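You operate a simulated robot arm through the tools that you are given. There is no shell and no other tool.

You run a simulated robot arm. Do the job below in one go: nothing can be reset, and whatever is moved stays where it is left.

TASK
Lock the cake in the LINE 2 lidded box; set the day dial to WED and its slider to PM.
Fine: the cake on the square steel tray; lid on, blue catch turned over it; the cakes in the holder stay.
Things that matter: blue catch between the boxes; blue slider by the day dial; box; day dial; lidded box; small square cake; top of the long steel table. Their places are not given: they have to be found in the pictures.

Only the result counts: the job must be done as asked and must still hold three seconds after the hand-in. Knocking over, shifting, dropping, spilling or breaking anything else fails it. Lids that push on must go on centred and level and be pressed home; caps that screw on are set level and turned clockwise until they are tight.

THE ROBOT
A 7-joint arm with a two-finger parallel gripper, fixed in place. Base frame: the origin is at the foot of the arm, x ahead of it, y to its left, z up; the work surface is at about z = 83. Units: cm, rad, N and s.
With the tool pointing down near the work surface it reaches from about 10 to 64 cm from the base axis. Its first joint turns from -1.152 to 1.152 rad. Payload 1.57 kg.
The tool frame sits at the grasp point between the pads (the TCP): z along the fingers, y along the line on which they close. The tips reach 3 cm beyond it. The gripper opens to 8 cm. The fingers are 1.7 cm wide and 1.2 cm thick; the gripper's body (4 by 8.2 cm) begins 8 cm behind the TCP.
Orientation is that of the tool frame in the base frame, as a unit quaternion [x, y, z, w]. With the fingers straight down and closing along the base's y, the tool's x points along the base's -x, its y along +y and its z along -z.

THE INTERFACE
- The arm moves only by the tool arm_command. Its argument "steps" is a list of rows, each an object of numbers (a shift or turn left out is 0, a gripper value left out holds the last): "x", "y", "z": the shift along the tool's x, y, z in units of 100 mm (1.0 is 100 mm); "rx", "ry", "rz": the turn, a rotation vector about the tool's x, y, z in units of 120 degrees (1.0 is 120 degrees); "grip": the closure, from 0 (fully open) to 1 (shut). In form: [{"x": .., "y": .., "z": .., "rx": .., "ry": .., "rz": .., "grip": ..}, ...]. A call has 1 to 20 rows; each row is the pose to reach, as a shift and turn from the pose commanded when the call began, along the tool's axes at that moment. A call with a number of a shift or a turn outside -1 to 1 is refused whole. A row lasts 0.2 s, in which the tool goes at most 5 cm and 0.15 rad; a call with a longer step from one row to the next is refused whole, and so is a gripper value outside its range. A pose out of reach is approached as far as the arm can. The call stops where the force on the tool passes 90 N (or 10 N more than at its start, if that is more) or the arm is blocked; 0.2 s more then pass. Each finger travels about 7.2 cm/s and halts on what it meets, pressing with about 26 N; the grip force reading is that of the motor and also rises with nothing between the fingers. The clock runs only during rows and for 0.2 s after the last one: add rows that repeat a pose to give the fingers time. The reply holds the time, the measured pose of the TCP, the force on the tool along the base axes, the opening and the grip force, in the units named above and with some noise, with the torque about the TCP (base axes, N m) and any sound that the robot's microphone picked up, and new pictures: "show" is both (left out), scene, wrist or none.
- Cameras (640 x 400 px; columns grow to the right, rows downward): "scene" is fixed at [3.37, 41.76, 144.84]; the picture's right is [-0.93, -0.36, 0.00], its down [-0.19, 0.50, -0.84] and it looks along [0.30, -0.79, -0.54] (base axes); focal length 357 px, centre (320, 200). "wrist" rides on the gripper at [7.2, -0.7, -12.2] in the tool frame; the picture's right is [0.09, 1.00, 0.00], its down [-0.84, 0.08, -0.54] and it looks along [-0.54, 0.05, 0.84] (tool axes); focal length 238 px, centre (320, 200).
- probe_pixels(camera, pixels): for up to 12 pixels [column, row] of the newest picture of that camera ("zoom" is the newest enlarged one), the place [x, y, z] in the base frame of the surface seen there, good to about 0.2 cm, but the place of the scene camera against the robot may be out by one fixed shift of up to 2.5 cm in any direction. No time passes.
- close_up(camera, box): a new picture of the part [left, top, right, bottom] of that camera's present view, enlarged. No time passes.
- close_job(): hands the job in; it is judged then, once.

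Unless the task says otherwise, let go and move clear before handing in.

The tools are called after "Request:" by a JSON object that holds its "fn" and its "kwargs". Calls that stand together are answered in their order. arm_command: Moves the arm, as the interface text tells. Its arguments: {"type":"object","properties":{"steps":{"type":"array","items":{"type":"object","properties":{"x":{"type":"number"},"y":{"type":"number"},"z":{"type":"number"},"rx":{"type":"number"},"ry":{"type":"number"},"rz":{"type":"number"},"grip":{"type":"number"}}}},"show":{"type":"string","enum":["both","scene","wrist","none"]}},"required":["steps"]} The other tools are called the same way: probe_pixels (camera, pixels) gives the place of the surface under pixels of a picture; close_up (camera, box) takes an enlarged picture of a part of a camera's view; close_job () hands the job in.

At the start:

```text
time_s: 0.0
eef_pos: [32.22, -20.44, 121.4]
orientation: [0.001, 1.0, 0.0, 0.0]
ft_force: [-0.4, -0.8, -0.4]
torque: [0.03, 0.03, 0.0]
grip_width: 7.99
finger_force: 0.0
```

scene: 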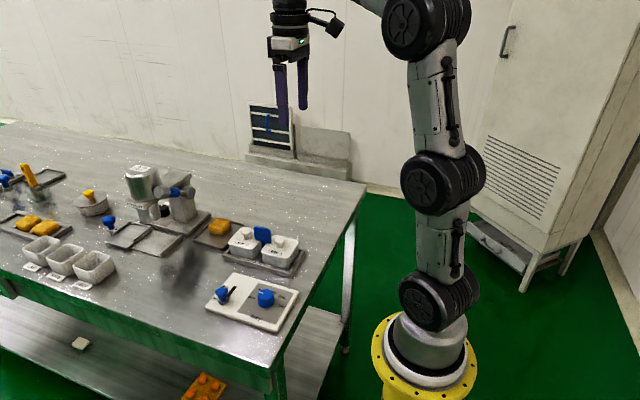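
wrist: 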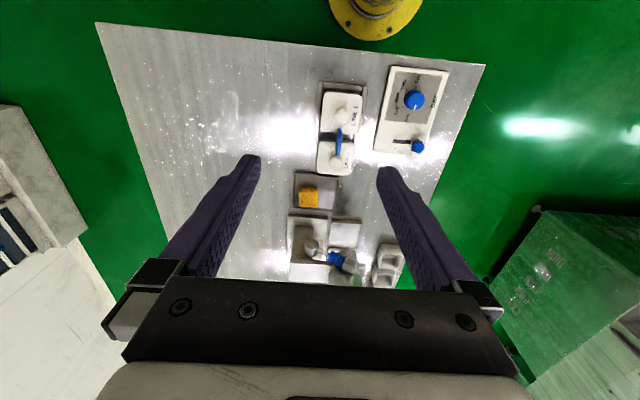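

The pictures show a long steel table with two lidded boxes (scene ~[243,240] and [283,248]) with a blue catch between them, a dial panel (~[255,300]), and a cake on a tray (~[218,228]). I'll enlarge these areas first.

Request:
{"fn": "close_up", "kwargs": {"camera": "scene", "box": [180, 200, 320, 340]}}

Request:
{"fn": "close_up", "kwargs": {"camera": "scene", "box": [0, 150, 220, 300]}}

Request:
{"fn": "close_up", "kwargs": {"camera": "wrist", "box": [270, 50, 470, 290]}}

Request:
{"fn": "close_up", "kwargs": {"camera": "scene", "box": [230, 90, 360, 190]}}

```text
2.86 times, centred on (250, 270) of scene
```

zoom: 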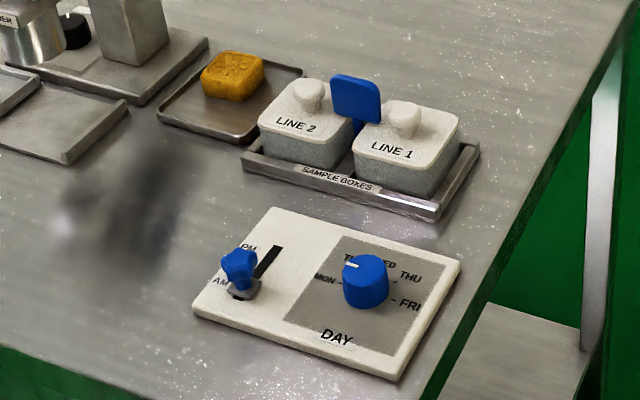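

```text
2.67 times, centred on (110, 225) of scene
```

zoom: 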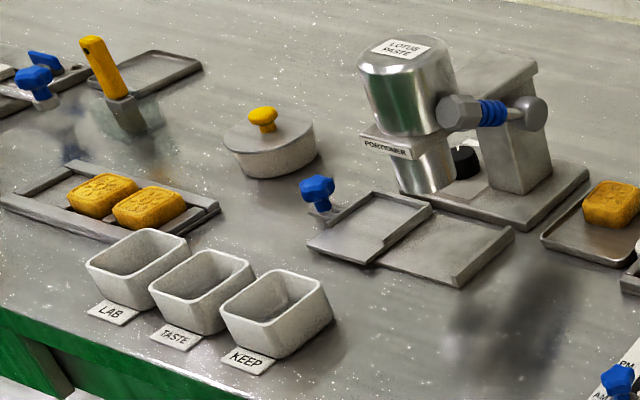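

```text
1.67 times, centred on (370, 170) of wrist
```

zoom: 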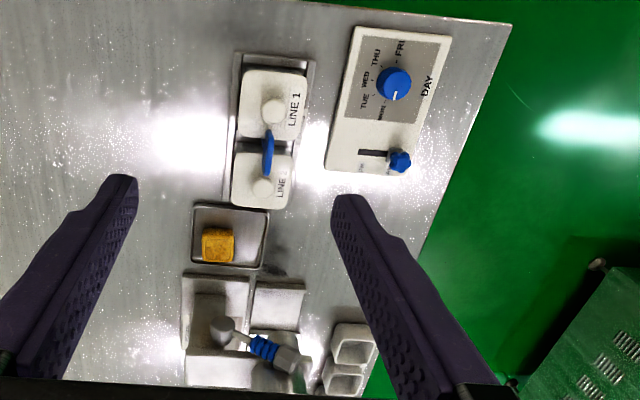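

```text
4.00 times, centred on (295, 140) of scene
```

zoom: 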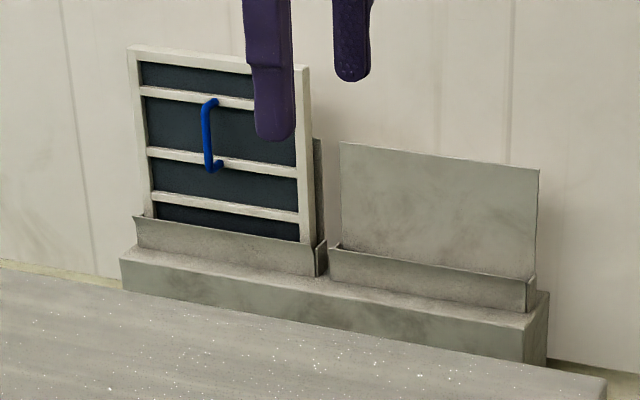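

The single cake sits on the square tray (wrist ~[308,197]); LINE 2 is the box next to it. I'll zoom the wrist view in and probe places there.

Request:
{"fn": "close_up", "kwargs": {"camera": "wrist", "box": [370, 50, 460, 170]}}

Request:
{"fn": "close_up", "kwargs": {"camera": "wrist", "box": [285, 75, 385, 215]}}

Request:
{"fn": "probe_pixels", "kwargs": {"camera": "wrist", "pixels": [[343, 115], [336, 161], [339, 138], [308, 197], [295, 176], [334, 179], [414, 100], [418, 146], [401, 141], [325, 130], [280, 160], [290, 208]]}}

Request:
{"fn": "close_up", "kwargs": {"camera": "scene", "box": [200, 265, 310, 335]}}

Request:
{"fn": "close_up", "kwargs": {"camera": "scene", "box": [210, 210, 310, 275]}}

```text
3.33 times, centred on (415, 110) of wrist
```

zoom: 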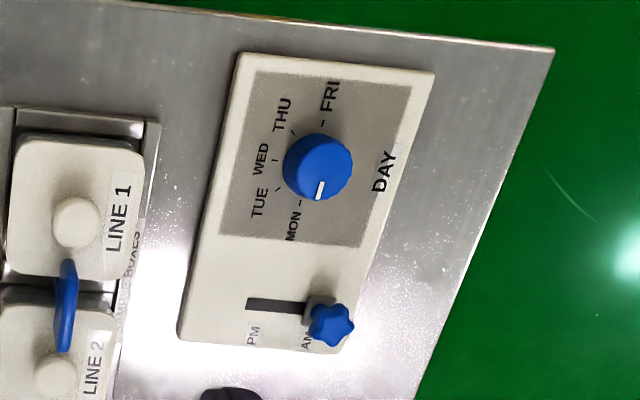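

```text
2.86 times, centred on (335, 145) of wrist
```

zoom: 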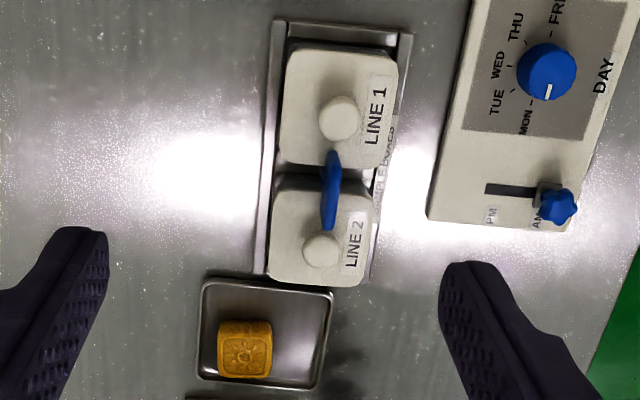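

```text
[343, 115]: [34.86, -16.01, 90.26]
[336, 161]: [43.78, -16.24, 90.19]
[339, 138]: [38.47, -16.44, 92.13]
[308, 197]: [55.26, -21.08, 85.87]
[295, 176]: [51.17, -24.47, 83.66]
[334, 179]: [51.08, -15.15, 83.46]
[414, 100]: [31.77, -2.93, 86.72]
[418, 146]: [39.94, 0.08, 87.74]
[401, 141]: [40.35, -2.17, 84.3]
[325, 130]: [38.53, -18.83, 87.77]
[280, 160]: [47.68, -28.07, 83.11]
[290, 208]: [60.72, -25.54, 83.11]
```

```text
5.71 times, centred on (255, 300) of scene
```

zoom: 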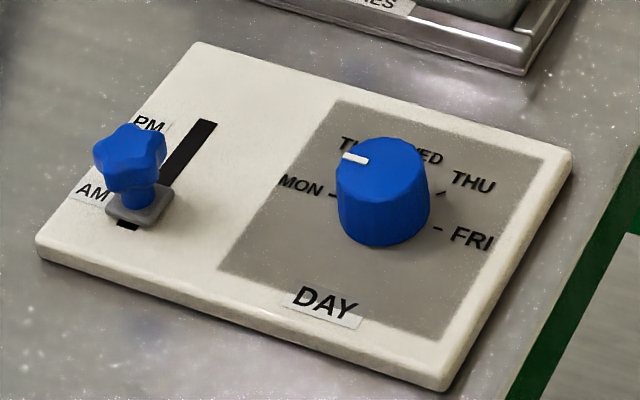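

```text
6.15 times, centred on (260, 242) of scene
```

zoom: 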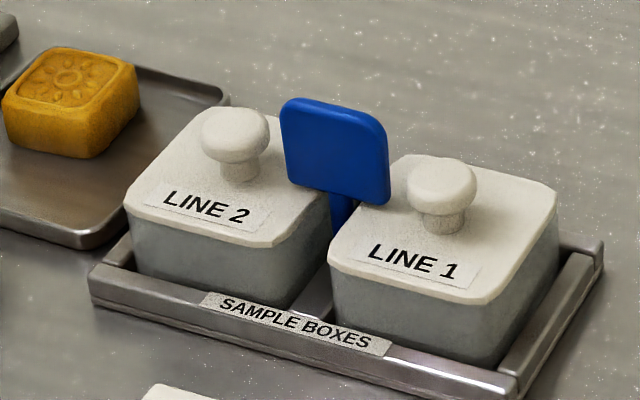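

The cake is at about (55,-21,86), the LINE 2 lid knob about (43.8,-16.2,90), and the dial about (31.8,-2.9), set to MON or just by it. The catch's mechanism is unclear, so I'll bring the wrist camera closer to it.

Request:
{"fn": "arm_command", "kwargs": {"steps": [{"x": -0.05, "y": 0.1, "z": 0.3}, {"x": -0.1, "y": 0.2, "z": 0.6}, {"x": -0.15, "y": 0.3, "z": 0.9}, {"x": -0.2, "y": 0.4, "z": 1.0}, {"x": -0.2, "y": 0.4, "z": 1.0}], "show": "both"}}

```text
time_s: 1.2
eef_pos: [34.05, -16.5, 111.39]
orientation: [0.0, 1.0, 0.0, -0.001]
ft_force: [0.6, 0.0, -0.4]
torque: [-0.03, 0.0, 0.01]
grip_width: 7.97
finger_force: 0.0
```

scene: 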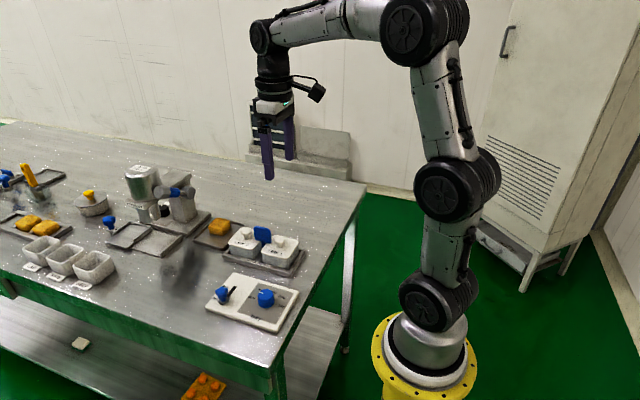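
wrist: 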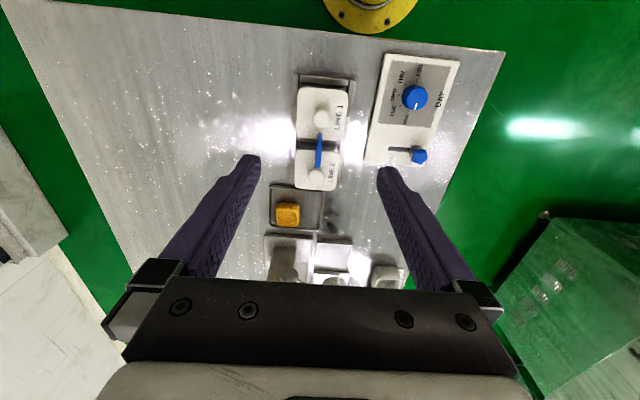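

Still a bit far; the boxes are in view at wrist [320,140]. I'll descend another 9 cm, with clearance above the boxes.

Request:
{"fn": "arm_command", "kwargs": {"steps": [{"x": 0.1, "z": 0.3}, {"x": 0.2, "z": 0.6}, {"x": 0.3, "z": 0.9}, {"x": 0.4, "z": 1.0}, {"x": 0.4, "z": 1.0}], "show": "wrist"}}

Request:
{"fn": "close_up", "kwargs": {"camera": "wrist", "box": [250, 80, 400, 240]}}

```text
time_s: 2.4
eef_pos: [29.91, -16.34, 101.36]
orientation: [0.001, 1.0, 0.0, 0.0]
ft_force: [0.2, 0.4, 0.5]
torque: [-0.01, 0.0, -0.01]
grip_width: 8.0
finger_force: 0.0
```

wrist: 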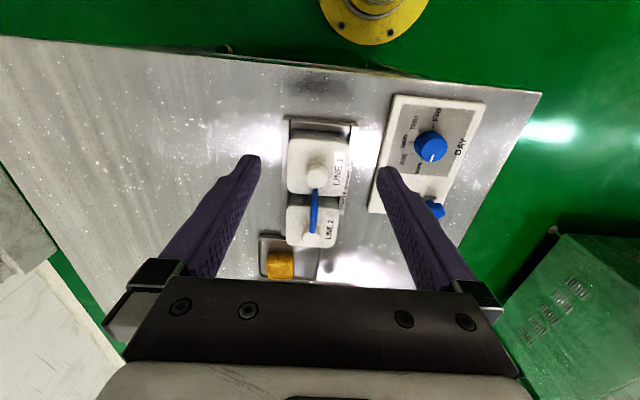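

```text
2.50 times, centred on (325, 160) of wrist
```

zoom: 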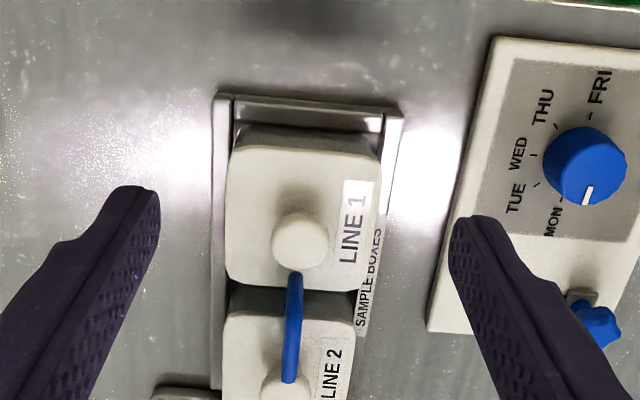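

The catch shows as a thin blue plate lying along x at wrist [314,208]. I'll probe its outline and the lid edges.

Request:
{"fn": "probe_pixels", "kwargs": {"camera": "wrist", "pixels": [[316, 190], [315, 200], [313, 212], [312, 226], [311, 231], [290, 190], [343, 192], [291, 206], [338, 209], [315, 176], [288, 140], [309, 238]]}}

Request:
{"fn": "close_up", "kwargs": {"camera": "wrist", "box": [275, 170, 365, 250]}}

Request:
{"fn": "close_up", "kwargs": {"camera": "scene", "box": [225, 220, 305, 275]}}

Request:
{"fn": "probe_pixels", "kwargs": {"camera": "zoom", "pixels": [[255, 60], [370, 90], [260, 140], [360, 165], [310, 190], [310, 110], [120, 70], [500, 130], [220, 200], [340, 250], [440, 330], [30, 350]]}}

```text
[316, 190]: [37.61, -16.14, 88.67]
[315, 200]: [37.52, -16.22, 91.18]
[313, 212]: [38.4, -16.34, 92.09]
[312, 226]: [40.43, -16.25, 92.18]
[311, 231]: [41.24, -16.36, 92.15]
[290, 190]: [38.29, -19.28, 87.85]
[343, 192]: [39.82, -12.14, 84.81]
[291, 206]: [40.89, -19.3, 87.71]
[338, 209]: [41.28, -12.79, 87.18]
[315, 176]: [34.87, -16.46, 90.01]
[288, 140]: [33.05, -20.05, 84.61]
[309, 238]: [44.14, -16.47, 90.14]
```

```text
5.00 times, centred on (320, 210) of wrist
```

zoom: 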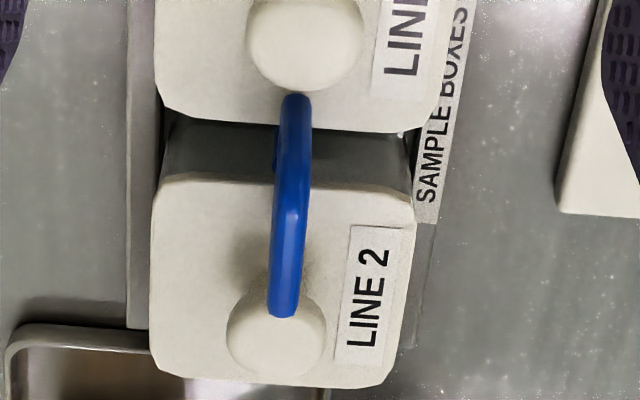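

```text
7.27 times, centred on (265, 248) of scene
```

zoom: 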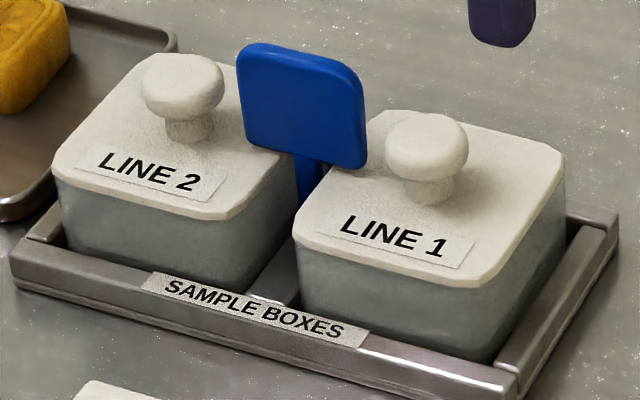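

```text
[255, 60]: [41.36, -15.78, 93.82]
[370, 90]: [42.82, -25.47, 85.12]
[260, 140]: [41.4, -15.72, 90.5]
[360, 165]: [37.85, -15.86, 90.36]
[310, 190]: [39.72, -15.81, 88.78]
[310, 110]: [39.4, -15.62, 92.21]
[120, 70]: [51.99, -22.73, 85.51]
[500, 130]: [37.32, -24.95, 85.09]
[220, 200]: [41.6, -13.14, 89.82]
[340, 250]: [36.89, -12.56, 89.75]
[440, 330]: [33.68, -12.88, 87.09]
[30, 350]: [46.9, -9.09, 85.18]
```

The plate spans x≈37.4–41.4 at y≈-16.3, z≈88.6–92.2, overlapping both lids on a central stem. So it looks like a turn-button now lying over both lids. I'll move to view the dial panel first.

Request:
{"fn": "arm_command", "kwargs": {"steps": [{"x": 0.1, "y": 0.4}, {"x": 0.2, "y": 0.8}, {"x": 0.39, "y": 1.0, "z": 0.2}, {"x": 0.39, "y": 1.0, "z": 0.4}], "show": "none"}}

Request:
{"fn": "arm_command", "kwargs": {"steps": [{"y": 0.4}, {"y": 0.48, "z": 0.15}, {"y": 0.48, "z": 0.15}], "show": "wrist"}}

Request:
{"fn": "close_up", "kwargs": {"camera": "wrist", "box": [240, 80, 400, 260]}}

```text
time_s: 3.4
eef_pos: [26.29, -6.49, 97.3]
orientation: [0.0, 1.0, 0.0, 0.001]
ft_force: [0.7, 0.4, 0.8]
torque: [0.02, 0.02, 0.01]
grip_width: 8.01
finger_force: 0.0
```

```text
time_s: 4.2
eef_pos: [26.09, -1.52, 95.65]
orientation: [0.001, 1.0, 0.0, 0.0]
ft_force: [-0.4, -0.5, -0.1]
torque: [0.0, -0.04, 0.02]
grip_width: 8.01
finger_force: 0.0
```

wrist: 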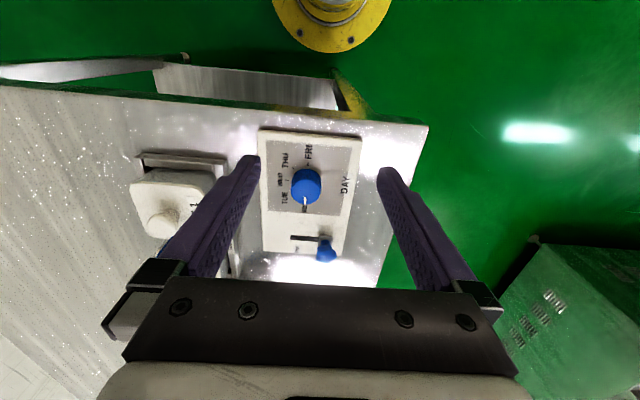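

```text
2.22 times, centred on (320, 170) of wrist
```

zoom: 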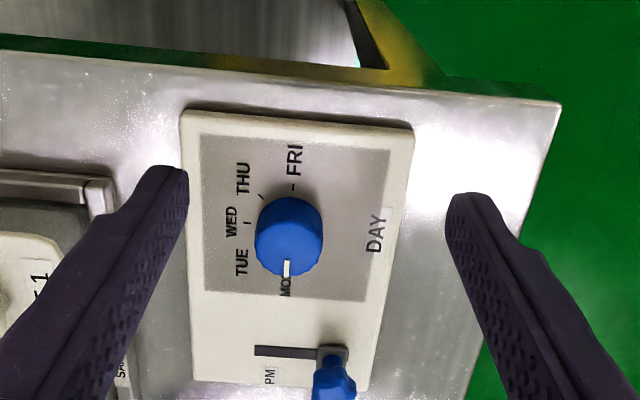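

Request:
{"fn": "close_up", "kwargs": {"camera": "wrist", "box": [260, 130, 370, 265]}}

Request:
{"fn": "close_up", "kwargs": {"camera": "wrist", "box": [265, 140, 345, 220]}}

```text
2.96 times, centred on (315, 198) of wrist
```

zoom: 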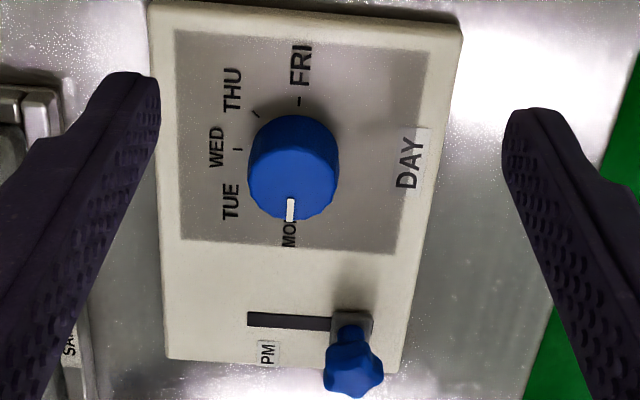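

```text
5.00 times, centred on (305, 180) of wrist
```

zoom: 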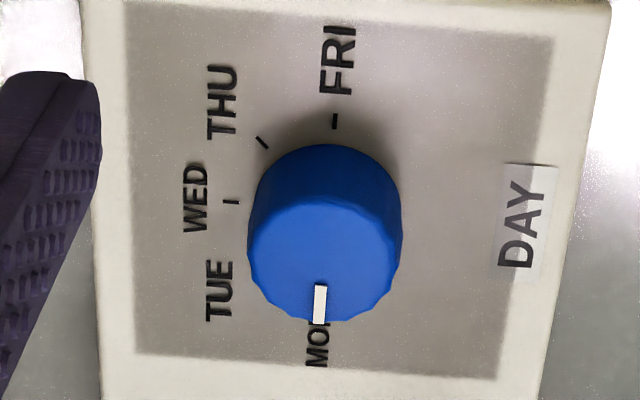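

The mark points at MON and the ticks are about 45° apart, so WED is about 90° clockwise from above. I'll probe the ticks, the mark, the dial rim and the slider for exact geometry.

Request:
{"fn": "probe_pixels", "kwargs": {"camera": "zoom", "pixels": [[334, 115], [334, 127], [257, 137], [267, 147], [224, 202], [238, 202], [319, 288], [319, 318], [258, 245], [390, 250], [325, 205], [325, 315]]}}

Request:
{"fn": "probe_pixels", "kwargs": {"camera": "wrist", "pixels": [[320, 242], [325, 245], [326, 254], [293, 237], [316, 240], [318, 260], [333, 258], [262, 131], [361, 138], [300, 238], [325, 249], [309, 239]]}}

```text
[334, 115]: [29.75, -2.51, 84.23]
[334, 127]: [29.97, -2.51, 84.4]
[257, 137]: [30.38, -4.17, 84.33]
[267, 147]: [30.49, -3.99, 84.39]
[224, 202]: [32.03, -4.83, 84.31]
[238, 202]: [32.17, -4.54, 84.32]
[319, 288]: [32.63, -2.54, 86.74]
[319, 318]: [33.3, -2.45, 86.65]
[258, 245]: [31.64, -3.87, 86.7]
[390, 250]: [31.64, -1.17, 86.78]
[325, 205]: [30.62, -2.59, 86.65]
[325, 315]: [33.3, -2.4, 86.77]
```

```text
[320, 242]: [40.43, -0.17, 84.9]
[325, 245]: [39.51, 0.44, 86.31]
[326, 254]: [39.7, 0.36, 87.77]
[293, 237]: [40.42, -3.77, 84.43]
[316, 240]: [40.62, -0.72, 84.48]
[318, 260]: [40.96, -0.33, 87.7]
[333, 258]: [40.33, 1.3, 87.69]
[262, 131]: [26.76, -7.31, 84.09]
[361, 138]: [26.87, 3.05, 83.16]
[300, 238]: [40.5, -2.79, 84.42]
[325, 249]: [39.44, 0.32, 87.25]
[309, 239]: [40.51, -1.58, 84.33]
```

The dial centre is about (32.06,-2.5), with its top at 86.7 and the panel at 84.4. The mark points along +x (MON) and WED lies along -y. I'll go above the dial with the gripper turned -45° so the quarter-turn stays within range.

Request:
{"fn": "arm_command", "kwargs": {"steps": [{"x": -0.15, "rz": -0.06}, {"x": -0.3, "y": -0.04, "rz": -0.12}, {"x": -0.45, "y": -0.08, "rz": -0.18, "grip": 0.3}, {"x": -0.589, "y": -0.088, "rz": -0.24, "z": 0.1}, {"x": -0.589, "y": -0.088, "rz": -0.3, "z": 0.3}, {"x": -0.589, "y": -0.088, "rz": -0.375, "z": 0.45}, {"x": -0.589, "y": -0.088, "rz": -0.375, "z": 0.45}], "show": "both"}}

```text
refused: row 6 steps farther than a row can; nothing moved
```

The last call was refused because one turn step was too large. I'll resend it with smaller turns.

Request:
{"fn": "arm_command", "kwargs": {"steps": [{"x": -0.15, "rz": -0.06}, {"x": -0.3, "y": -0.04, "rz": -0.12}, {"x": -0.45, "y": -0.08, "rz": -0.18, "grip": 0.3}, {"x": -0.589, "y": -0.088, "rz": -0.24, "z": 0.1}, {"x": -0.589, "y": -0.088, "rz": -0.31, "z": 0.3}, {"x": -0.589, "y": -0.088, "rz": -0.375, "z": 0.45}, {"x": -0.589, "y": -0.088, "rz": -0.375, "z": 0.45}], "show": "both"}}

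```text
time_s: 5.8
eef_pos: [32.36, -2.51, 91.11]
orientation: [-0.383, 0.924, 0.0, 0.0]
ft_force: [0.3, -0.3, -0.2]
torque: [-0.01, 0.0, -0.01]
grip_width: 5.59
finger_force: 0.0
```

scene: 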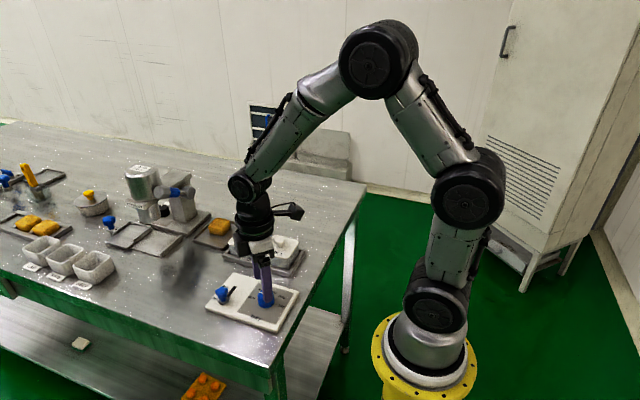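
wrist: 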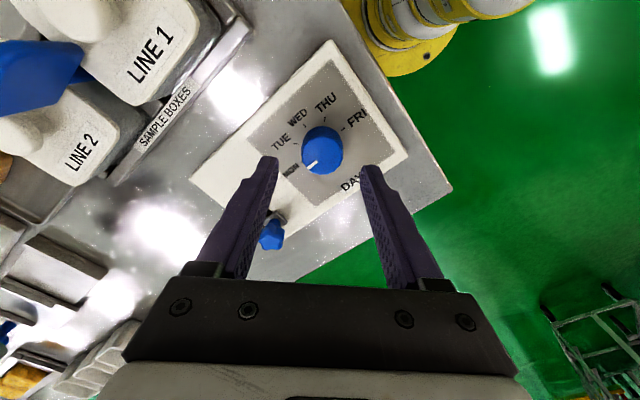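

The fingers straddle the dial evenly, with their tips at columns ~265 and 370 and the dial at 321. I'll go down 3.2 cm and close.

Request:
{"fn": "arm_command", "kwargs": {"steps": [{"z": 0.15}, {"z": 0.25}, {"z": 0.32}, {"z": 0.32}, {"z": 0.32, "grip": 1}, {"z": 0.32, "grip": 1}, {"z": 0.32, "grip": 1}, {"z": 0.32, "grip": 1}], "show": "both"}}

```text
time_s: 7.6
eef_pos: [32.06, -2.51, 87.95]
orientation: [-0.381, 0.924, 0.001, -0.001]
ft_force: [-5.4, 12.3, 2.4]
torque: [0.42, 0.17, -0.05]
grip_width: 3.17
finger_force: 40.4
```

scene: 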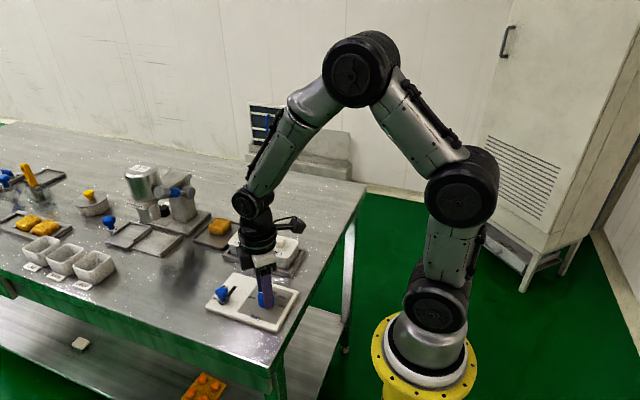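
wrist: 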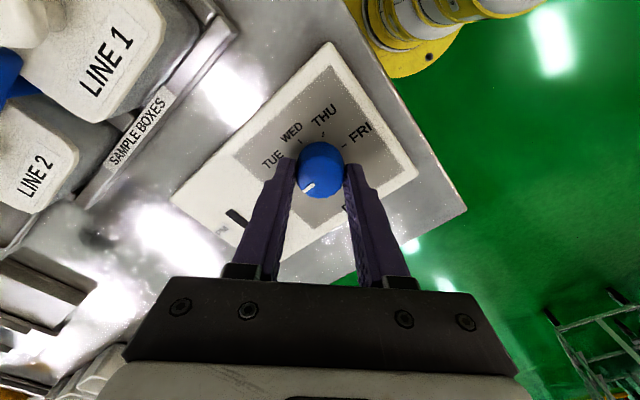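

The dial is gripped at 3.17 cm width with a modest side load. I'll turn it 90° clockwise about the tool's +z.

Request:
{"fn": "arm_command", "kwargs": {"steps": [{"rz": 0.05}, {"rz": 0.11}, {"rz": 0.17}, {"rz": 0.23}, {"rz": 0.29}, {"rz": 0.35}, {"rz": 0.41}, {"rz": 0.47}, {"rz": 0.53}, {"rz": 0.59}, {"rz": 0.65}, {"rz": 0.71}, {"rz": 0.75}, {"rz": 0.75}], "show": "both"}}

```text
time_s: 10.6
eef_pos: [32.03, -2.62, 88.15]
orientation: [0.384, 0.923, 0.0, -0.002]
ft_force: [-11.2, 1.5, -20.4]
torque: [-0.01, 0.35, -0.02]
grip_width: 3.2
finger_force: 40.3
```

scene: 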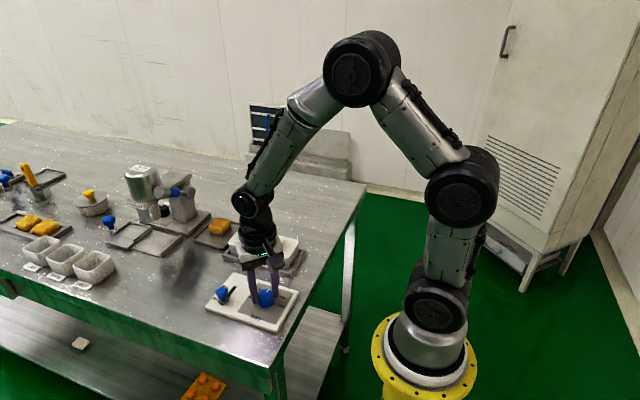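
wrist: 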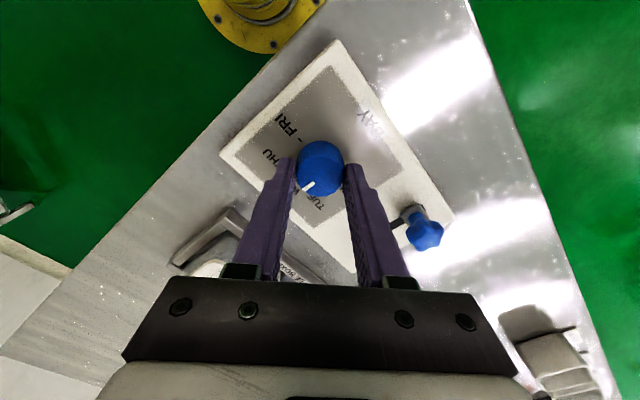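

The dial turned along with the gripper, and the mark now points near WED. I'll open the fingers, wait and lift straight up, then check the mark.

Request:
{"fn": "arm_command", "kwargs": {"steps": [{"grip": 0.3}, {"grip": 0.3}, {"grip": 0.3}, {"z": -0.2}, {"z": -0.5}, {"z": -0.8}, {"z": -0.8}], "show": "both"}}

Request:
{"fn": "close_up", "kwargs": {"camera": "wrist", "box": [250, 100, 410, 220]}}

Request:
{"fn": "close_up", "kwargs": {"camera": "scene", "box": [200, 265, 310, 335]}}

```text
time_s: 12.2
eef_pos: [31.97, -2.56, 96.32]
orientation: [0.382, 0.924, 0.0, 0.0]
ft_force: [0.1, 0.6, -0.2]
torque: [-0.01, 0.01, 0.0]
grip_width: 5.58
finger_force: 0.1
```

scene: 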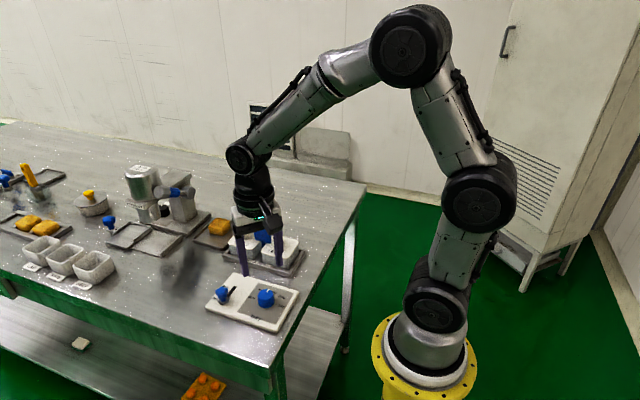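
wrist: 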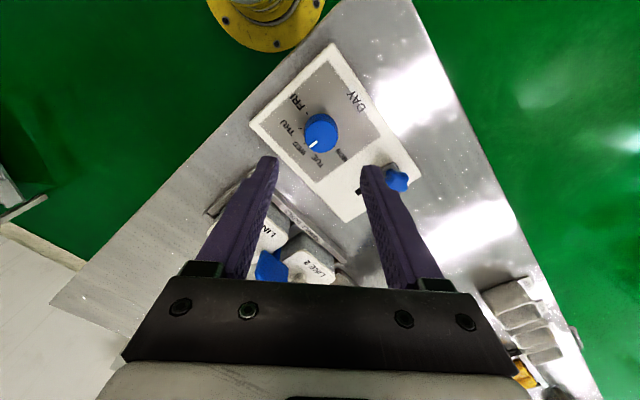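

```text
3.33 times, centred on (330, 160) of wrist
```

zoom: 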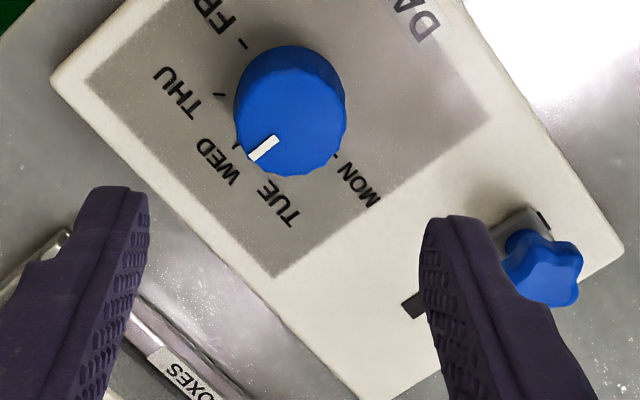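

```text
5.71 times, centred on (255, 300) of scene
```

zoom: 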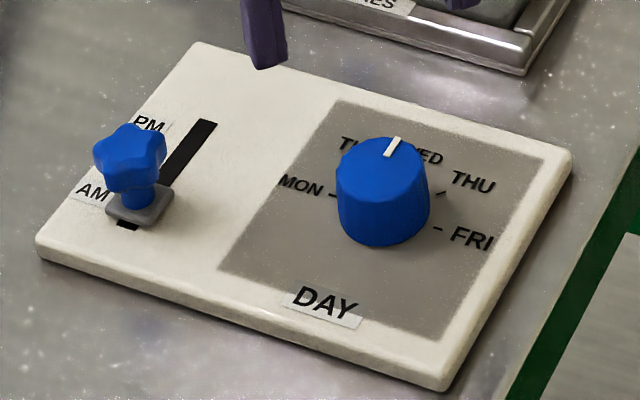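

The mark looks to be at WED; I'll check its direction numerically.

Request:
{"fn": "close_up", "kwargs": {"camera": "wrist", "box": [290, 100, 350, 165]}}

Request:
{"fn": "probe_pixels", "kwargs": {"camera": "wrist", "pixels": [[317, 142], [315, 144], [313, 146], [320, 136], [304, 135], [336, 135], [327, 151], [313, 116], [396, 181], [391, 165], [399, 172], [389, 179]]}}

```text
6.15 times, centred on (320, 132) of wrist
```

zoom: 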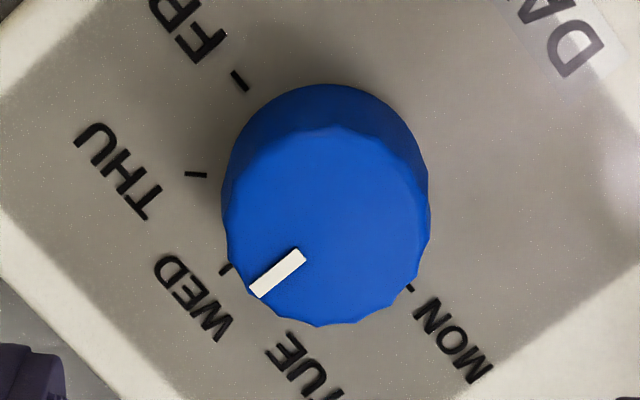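

```text
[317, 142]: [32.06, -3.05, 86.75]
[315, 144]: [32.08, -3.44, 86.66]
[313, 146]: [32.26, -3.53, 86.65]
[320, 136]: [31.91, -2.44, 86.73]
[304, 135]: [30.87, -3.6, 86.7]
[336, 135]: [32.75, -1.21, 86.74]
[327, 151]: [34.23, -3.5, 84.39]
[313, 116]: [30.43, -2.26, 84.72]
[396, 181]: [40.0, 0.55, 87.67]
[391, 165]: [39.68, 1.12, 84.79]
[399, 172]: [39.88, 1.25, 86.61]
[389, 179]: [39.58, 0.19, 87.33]
```

Request:
{"fn": "probe_pixels", "kwargs": {"camera": "zoom", "pixels": [[299, 256], [290, 265], [280, 273], [270, 282], [260, 291], [226, 269], [411, 288], [195, 174], [239, 80], [225, 235], [430, 215], [330, 325]]}}

```text
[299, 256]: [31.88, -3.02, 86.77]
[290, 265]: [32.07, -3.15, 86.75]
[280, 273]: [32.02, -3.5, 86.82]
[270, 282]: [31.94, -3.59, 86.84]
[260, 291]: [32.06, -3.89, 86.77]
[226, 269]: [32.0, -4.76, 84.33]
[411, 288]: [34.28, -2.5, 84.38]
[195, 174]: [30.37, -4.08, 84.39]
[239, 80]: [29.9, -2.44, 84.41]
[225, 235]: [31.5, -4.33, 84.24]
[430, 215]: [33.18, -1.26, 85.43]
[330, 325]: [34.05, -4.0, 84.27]
```

The mark runs along x≈32.0 toward -y, exactly at WED. Next I'll go back to the straight orientation and get a clear view of the slider at about (40.3,0.4).

Request:
{"fn": "arm_command", "kwargs": {"steps": [{"x": 0.02, "y": 0.1, "rz": -0.06}, {"x": 0.05, "y": 0.25, "rz": -0.12}, {"x": 0.075, "y": 0.349, "rz": -0.18}, {"x": 0.075, "y": 0.349, "rz": -0.24}, {"x": 0.075, "y": 0.349, "rz": -0.31}, {"x": 0.075, "y": 0.349, "rz": -0.375}, {"x": 0.075, "y": 0.349, "rz": -0.375}], "show": "both"}}

Request:
{"fn": "close_up", "kwargs": {"camera": "wrist", "box": [260, 140, 380, 240]}}

```text
time_s: 13.8
eef_pos: [34.05, 0.35, 96.25]
orientation: [-0.001, 1.0, 0.0, 0.001]
ft_force: [0.5, -0.2, 0.2]
torque: [0.0, -0.03, 0.03]
grip_width: 5.58
finger_force: 0.1
```

scene: 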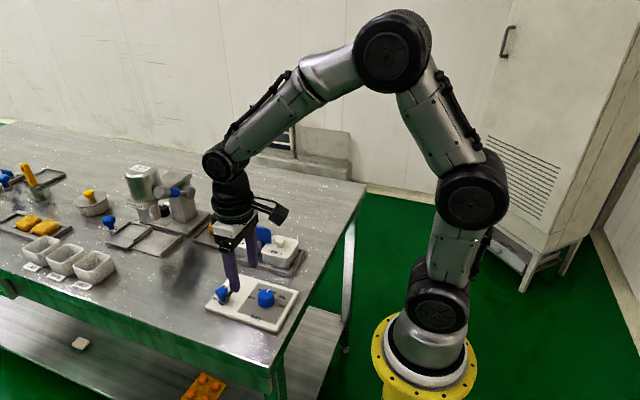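
wrist: 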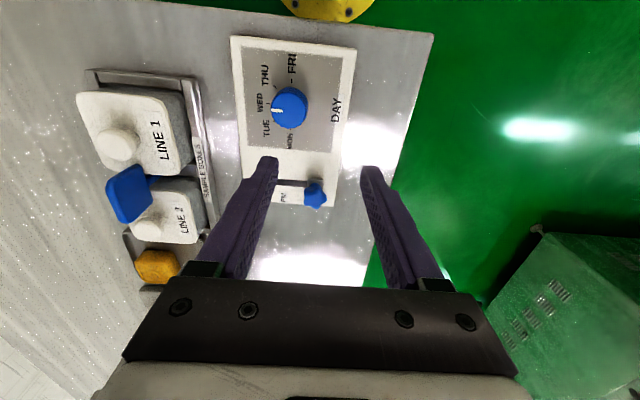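

```text
4.00 times, centred on (320, 190) of wrist
```

zoom: 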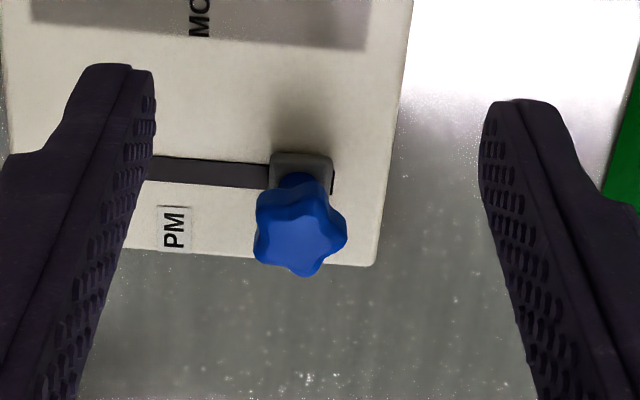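

Request:
{"fn": "probe_pixels", "kwargs": {"camera": "zoom", "pixels": [[300, 230], [262, 210], [340, 215], [300, 270], [310, 195], [300, 160], [275, 160], [328, 165], [170, 170], [334, 190], [172, 228], [258, 250]]}}

Request:
{"fn": "probe_pixels", "kwargs": {"camera": "wrist", "pixels": [[300, 182], [290, 183], [280, 181], [277, 181], [276, 186], [315, 195], [124, 195], [152, 190], [100, 140], [147, 220]]}}

```text
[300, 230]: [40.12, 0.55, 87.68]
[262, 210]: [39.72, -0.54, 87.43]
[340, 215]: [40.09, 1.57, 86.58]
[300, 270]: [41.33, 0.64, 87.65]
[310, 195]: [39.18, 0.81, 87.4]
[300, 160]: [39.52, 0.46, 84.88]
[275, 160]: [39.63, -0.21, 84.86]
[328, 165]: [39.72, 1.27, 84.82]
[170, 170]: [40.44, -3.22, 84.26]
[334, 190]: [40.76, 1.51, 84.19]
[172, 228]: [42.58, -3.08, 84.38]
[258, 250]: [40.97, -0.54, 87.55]
```

```text
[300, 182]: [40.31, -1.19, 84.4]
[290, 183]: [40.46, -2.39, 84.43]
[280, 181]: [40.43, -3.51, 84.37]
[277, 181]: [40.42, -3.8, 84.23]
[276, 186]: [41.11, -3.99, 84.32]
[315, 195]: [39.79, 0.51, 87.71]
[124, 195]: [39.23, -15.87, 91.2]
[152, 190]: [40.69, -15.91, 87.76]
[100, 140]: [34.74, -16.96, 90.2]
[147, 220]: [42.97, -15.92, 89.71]
```

The slider knob centre is at about (40.3,0.5) with its top at 87.7. The PM label is at y≈-3.1 and the slot ends near -4. I'll go down over the knob and close along y.

Request:
{"fn": "arm_command", "kwargs": {"steps": [{"x": -0.3}, {"x": -0.63}, {"x": -0.63, "z": 0.35}, {"x": -0.63, "z": 0.6}, {"x": -0.63, "z": 0.75}, {"x": -0.63, "z": 0.75}, {"x": -0.63, "z": 0.75, "grip": 1}, {"x": -0.63, "z": 0.75, "grip": 1}, {"x": -0.63, "z": 0.75, "grip": 1}, {"x": -0.63, "z": 0.75, "grip": 1}], "show": "both"}}

```text
time_s: 16.0
eef_pos: [40.78, 0.38, 88.7]
orientation: [0.001, 1.0, -0.001, 0.0]
ft_force: [1.9, 0.7, -5.4]
torque: [0.02, -0.13, 0.0]
grip_width: 2.3
finger_force: 35.3
```

scene: 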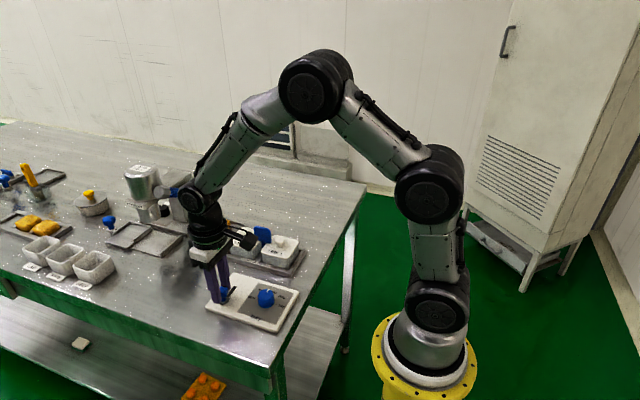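
wrist: 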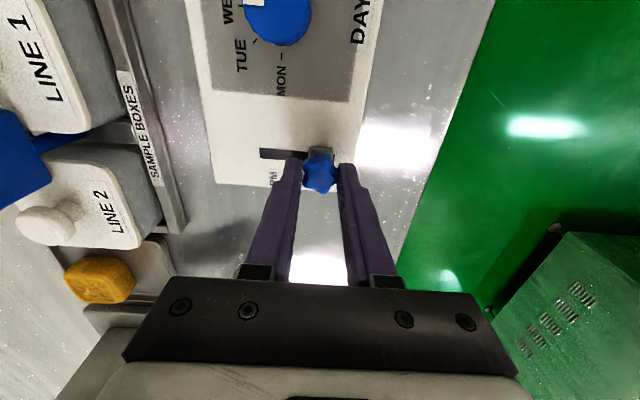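

The knob is gripped at 2.3 cm. I'll drag it along -y gently, 3.4 cm.

Request:
{"fn": "arm_command", "kwargs": {"steps": [{"y": -0.05}, {"y": -0.1}, {"y": -0.15}, {"y": -0.2}, {"y": -0.25}, {"y": -0.3}, {"y": -0.34}, {"y": -0.34}], "show": "both"}}

Request:
{"fn": "close_up", "kwargs": {"camera": "scene", "box": [190, 255, 310, 335]}}

```text
time_s: 17.8
eef_pos: [40.49, -2.97, 88.67]
orientation: [0.001, 1.0, 0.0, 0.002]
ft_force: [12.3, -0.3, 1.4]
torque: [0.01, -0.28, 0.0]
grip_width: 2.3
finger_force: 35.7
```

scene: 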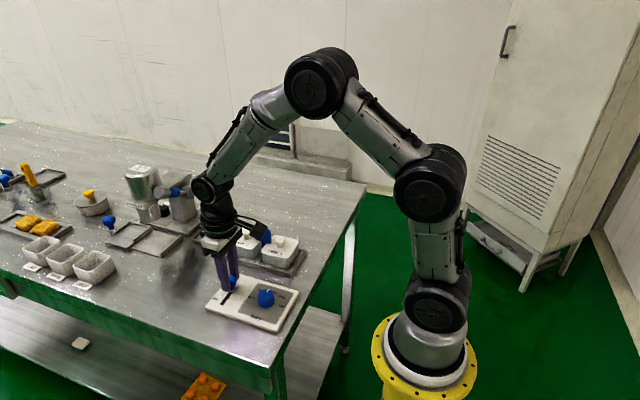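
wrist: 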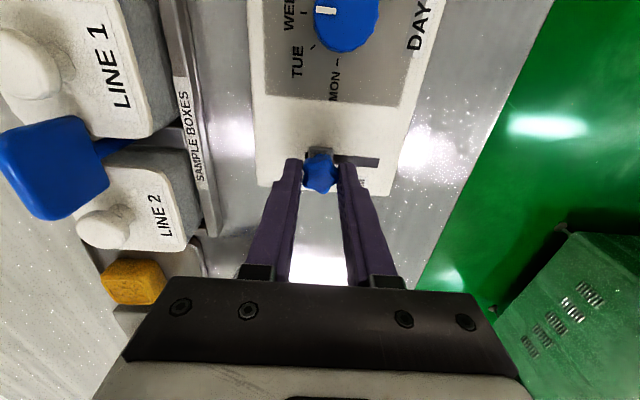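

```text
5.00 times, centred on (250, 295) of scene
```

zoom: 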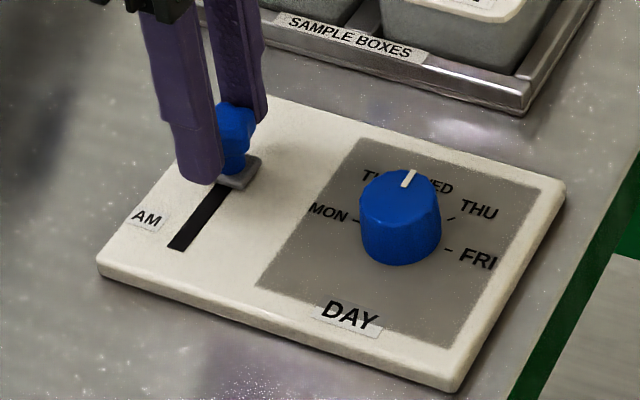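

There's no resistance along y yet. I'll compare the slider's place with the labels and feel for the end stop in small steps.

Request:
{"fn": "probe_pixels", "kwargs": {"camera": "zoom", "pixels": [[148, 218], [180, 245], [168, 250], [240, 165], [245, 182], [255, 160], [228, 185], [205, 210]]}}

Request:
{"fn": "arm_command", "kwargs": {"steps": [{"y": -0.01}, {"y": -0.02}, {"y": -0.03}, {"y": -0.03}], "show": "wrist"}}

```text
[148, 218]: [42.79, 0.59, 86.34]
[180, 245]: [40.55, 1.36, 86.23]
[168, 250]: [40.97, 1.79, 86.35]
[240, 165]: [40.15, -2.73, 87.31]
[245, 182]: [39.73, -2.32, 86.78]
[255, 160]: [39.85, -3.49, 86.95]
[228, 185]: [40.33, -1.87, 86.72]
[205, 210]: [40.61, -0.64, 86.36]
```

```text
time_s: 18.8
eef_pos: [40.62, -3.11, 88.64]
orientation: [0.001, 1.0, 0.0, 0.001]
ft_force: [9.9, 2.7, 7.6]
torque: [0.04, -0.58, 0.01]
grip_width: 2.3
finger_force: 35.2
```

wrist: 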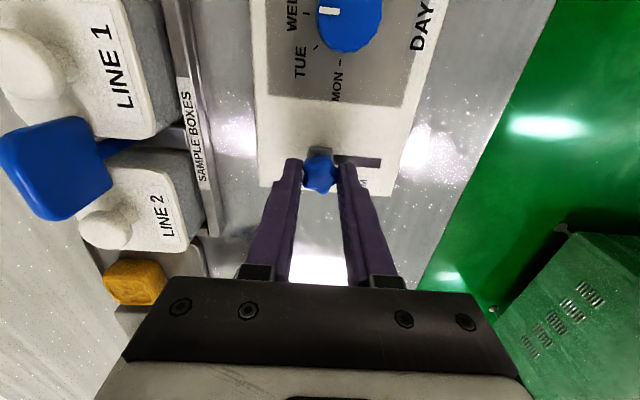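

Request:
{"fn": "arm_command", "kwargs": {"steps": [{"y": -0.01}, {"y": -0.02}, {"y": -0.03}, {"y": -0.03}], "show": "wrist"}}

```text
time_s: 19.8
eef_pos: [40.67, -3.31, 88.84]
orientation: [0.001, 1.0, 0.001, 0.001]
ft_force: [11.8, 27.7, 7.2]
torque: [0.54, -0.58, 0.02]
grip_width: 2.31
finger_force: 35.3
```

wrist: 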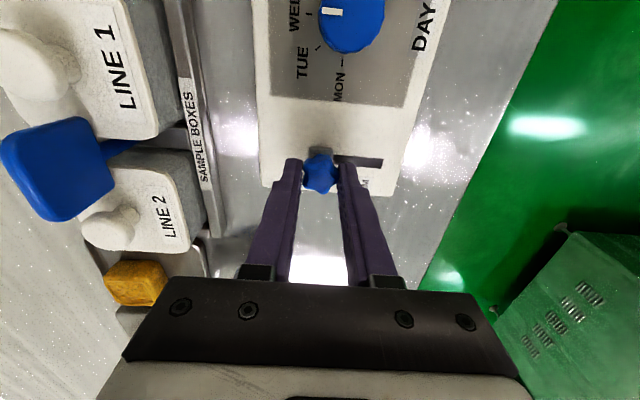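

The force rose to 27.7 N at y≈-3.3, so the slider is at its PM stop. I'll release, lift, and check.

Request:
{"fn": "arm_command", "kwargs": {"steps": [{"grip": 0.45}, {"grip": 0.45}, {"grip": 0.45}, {"z": -0.3}, {"z": -0.6}, {"z": -1.0}, {"z": -1.0}], "show": "both"}}

Request:
{"fn": "close_up", "kwargs": {"camera": "scene", "box": [190, 255, 310, 335]}}

Request:
{"fn": "close_up", "kwargs": {"camera": "wrist", "box": [220, 60, 420, 220]}}

```text
time_s: 21.4
eef_pos: [40.67, -3.55, 98.63]
orientation: [0.001, 1.0, 0.0, 0.001]
ft_force: [-0.4, 0.7, 0.7]
torque: [0.04, -0.02, 0.0]
grip_width: 4.4
finger_force: 0.1
```

scene: 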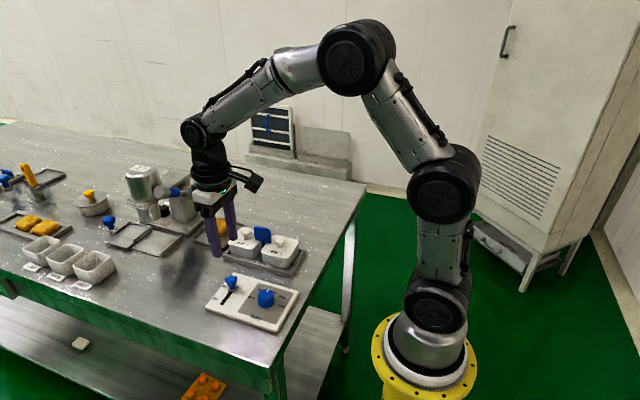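
wrist: 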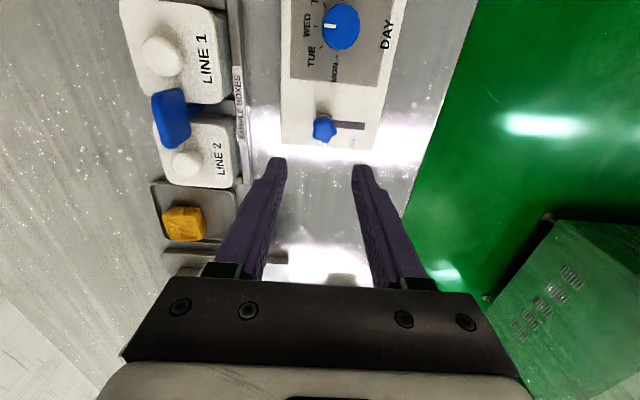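

```text
5.00 times, centred on (250, 295) of scene
```

zoom: 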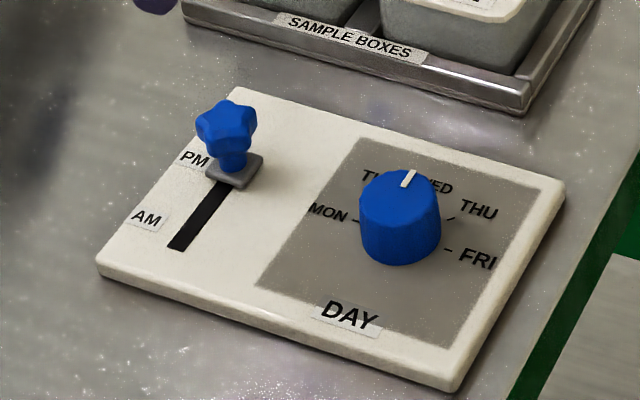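

```text
2.50 times, centred on (320, 140) of wrist
```

zoom: 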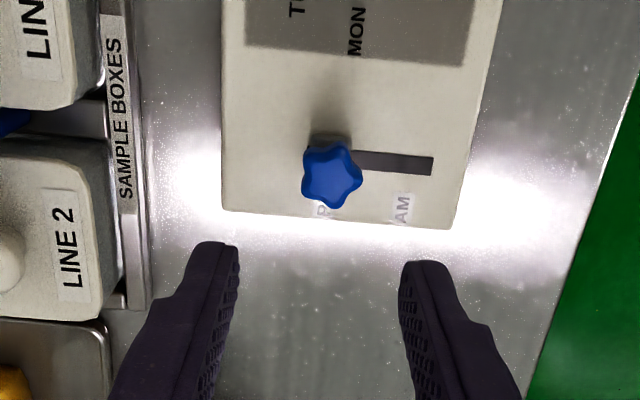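

The slider is at PM and the dial is at WED. Now I'll move near the catch to view it from above, keeping the tips above everything.

Request:
{"fn": "arm_command", "kwargs": {"steps": [{"x": 0.2, "y": -0.4}, {"x": 0.4, "y": -0.8}, {"x": 0.645, "y": -1.0}, {"x": 0.645, "y": -1.0}], "show": "none"}}

Request:
{"fn": "arm_command", "kwargs": {"steps": [{"y": -0.25}, {"y": -0.25}], "show": "wrist"}}

Request:
{"fn": "close_up", "kwargs": {"camera": "wrist", "box": [260, 130, 380, 260]}}

```text
time_s: 22.4
eef_pos: [33.92, -13.75, 98.64]
orientation: [0.0, 1.0, 0.0, 0.0]
ft_force: [0.3, 0.2, 0.1]
torque: [0.01, 0.0, 0.0]
grip_width: 4.4
finger_force: 0.0
```

```text
time_s: 23.0
eef_pos: [33.96, -16.09, 98.74]
orientation: [0.0, 1.0, 0.0, 0.0]
ft_force: [-0.7, -0.3, -0.6]
torque: [0.01, 0.02, -0.02]
grip_width: 4.39
finger_force: 0.0
```

wrist: 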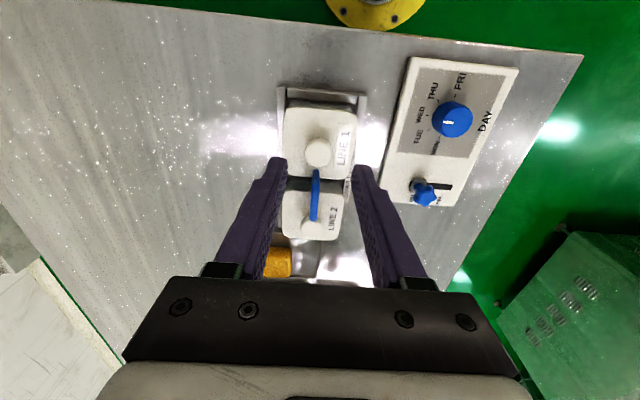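

```text
3.08 times, centred on (320, 195) of wrist
```

zoom: 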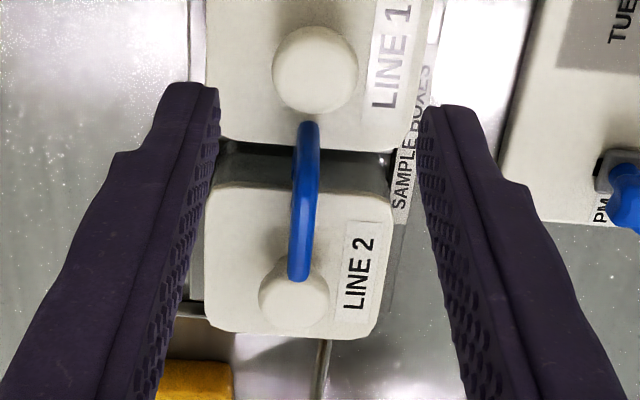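

Request:
{"fn": "probe_pixels", "kwargs": {"camera": "zoom", "pixels": [[308, 130], [306, 160], [304, 190], [302, 215], [300, 245], [298, 272], [295, 230], [310, 230], [293, 310], [314, 60], [370, 140], [370, 200]]}}

Request:
{"fn": "close_up", "kwargs": {"camera": "scene", "box": [225, 215, 305, 275]}}

```text
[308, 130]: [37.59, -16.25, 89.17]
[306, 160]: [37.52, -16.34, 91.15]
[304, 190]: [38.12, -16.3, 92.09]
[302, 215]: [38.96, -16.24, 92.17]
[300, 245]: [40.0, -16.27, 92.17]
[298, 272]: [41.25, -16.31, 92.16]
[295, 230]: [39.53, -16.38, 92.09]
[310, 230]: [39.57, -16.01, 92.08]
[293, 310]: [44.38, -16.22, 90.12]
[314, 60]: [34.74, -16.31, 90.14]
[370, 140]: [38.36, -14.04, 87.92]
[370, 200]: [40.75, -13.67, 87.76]
```

```text
6.67 times, centred on (265, 245) of scene
```

zoom: 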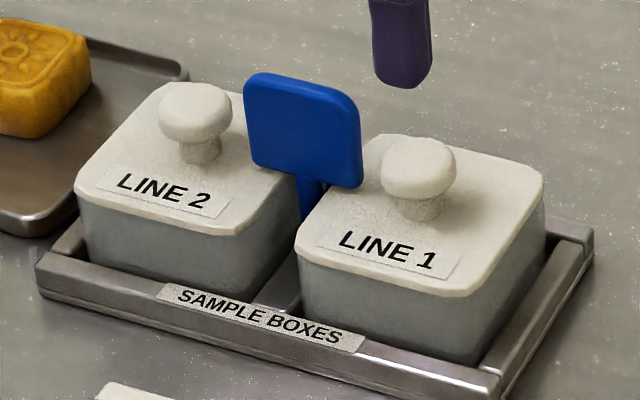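

The plate is centred at (39.45,-16.25), runs x 37.4–41.5, and its top is at 92.2. It reaches about 1 cm over each lid. I'll grip it along y, with the tips about 1.5 cm above the lid tops.

Request:
{"fn": "arm_command", "kwargs": {"steps": [{"x": -0.3, "y": -0.017}, {"x": -0.55, "y": -0.017}, {"x": -0.55, "y": -0.017, "z": 0.3}, {"x": -0.55, "y": -0.017, "z": 0.5}, {"x": -0.55, "y": -0.017, "z": 0.63}, {"x": -0.55, "y": -0.017, "z": 0.63}, {"x": -0.55, "y": -0.017, "z": 0.63, "grip": 1}, {"x": -0.55, "y": -0.017, "z": 0.63, "grip": 1}, {"x": -0.55, "y": -0.017, "z": 0.63, "grip": 1}, {"x": -0.55, "y": -0.017, "z": 0.63, "grip": 1}], "show": "both"}}

```text
time_s: 25.2
eef_pos: [39.51, -16.27, 92.43]
orientation: [0.0, 1.0, 0.0, 0.0]
ft_force: [-0.2, -4.0, -3.3]
torque: [-0.11, -0.3, -0.01]
grip_width: 0.74
finger_force: 26.7
```

scene: 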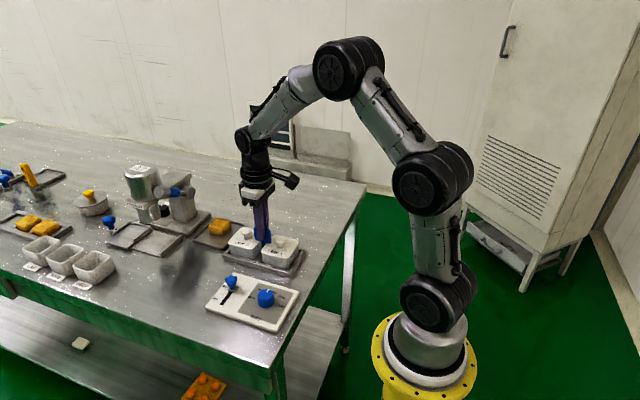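
wrist: 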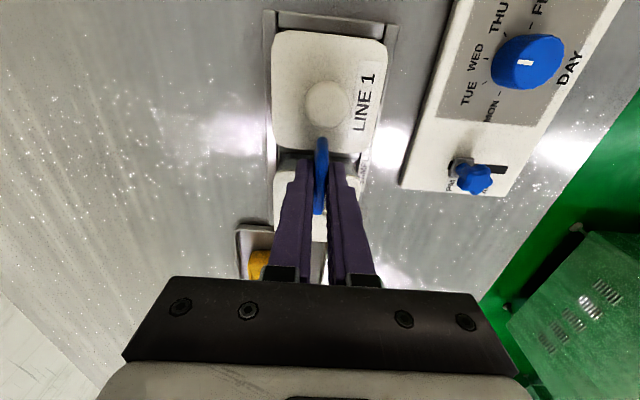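

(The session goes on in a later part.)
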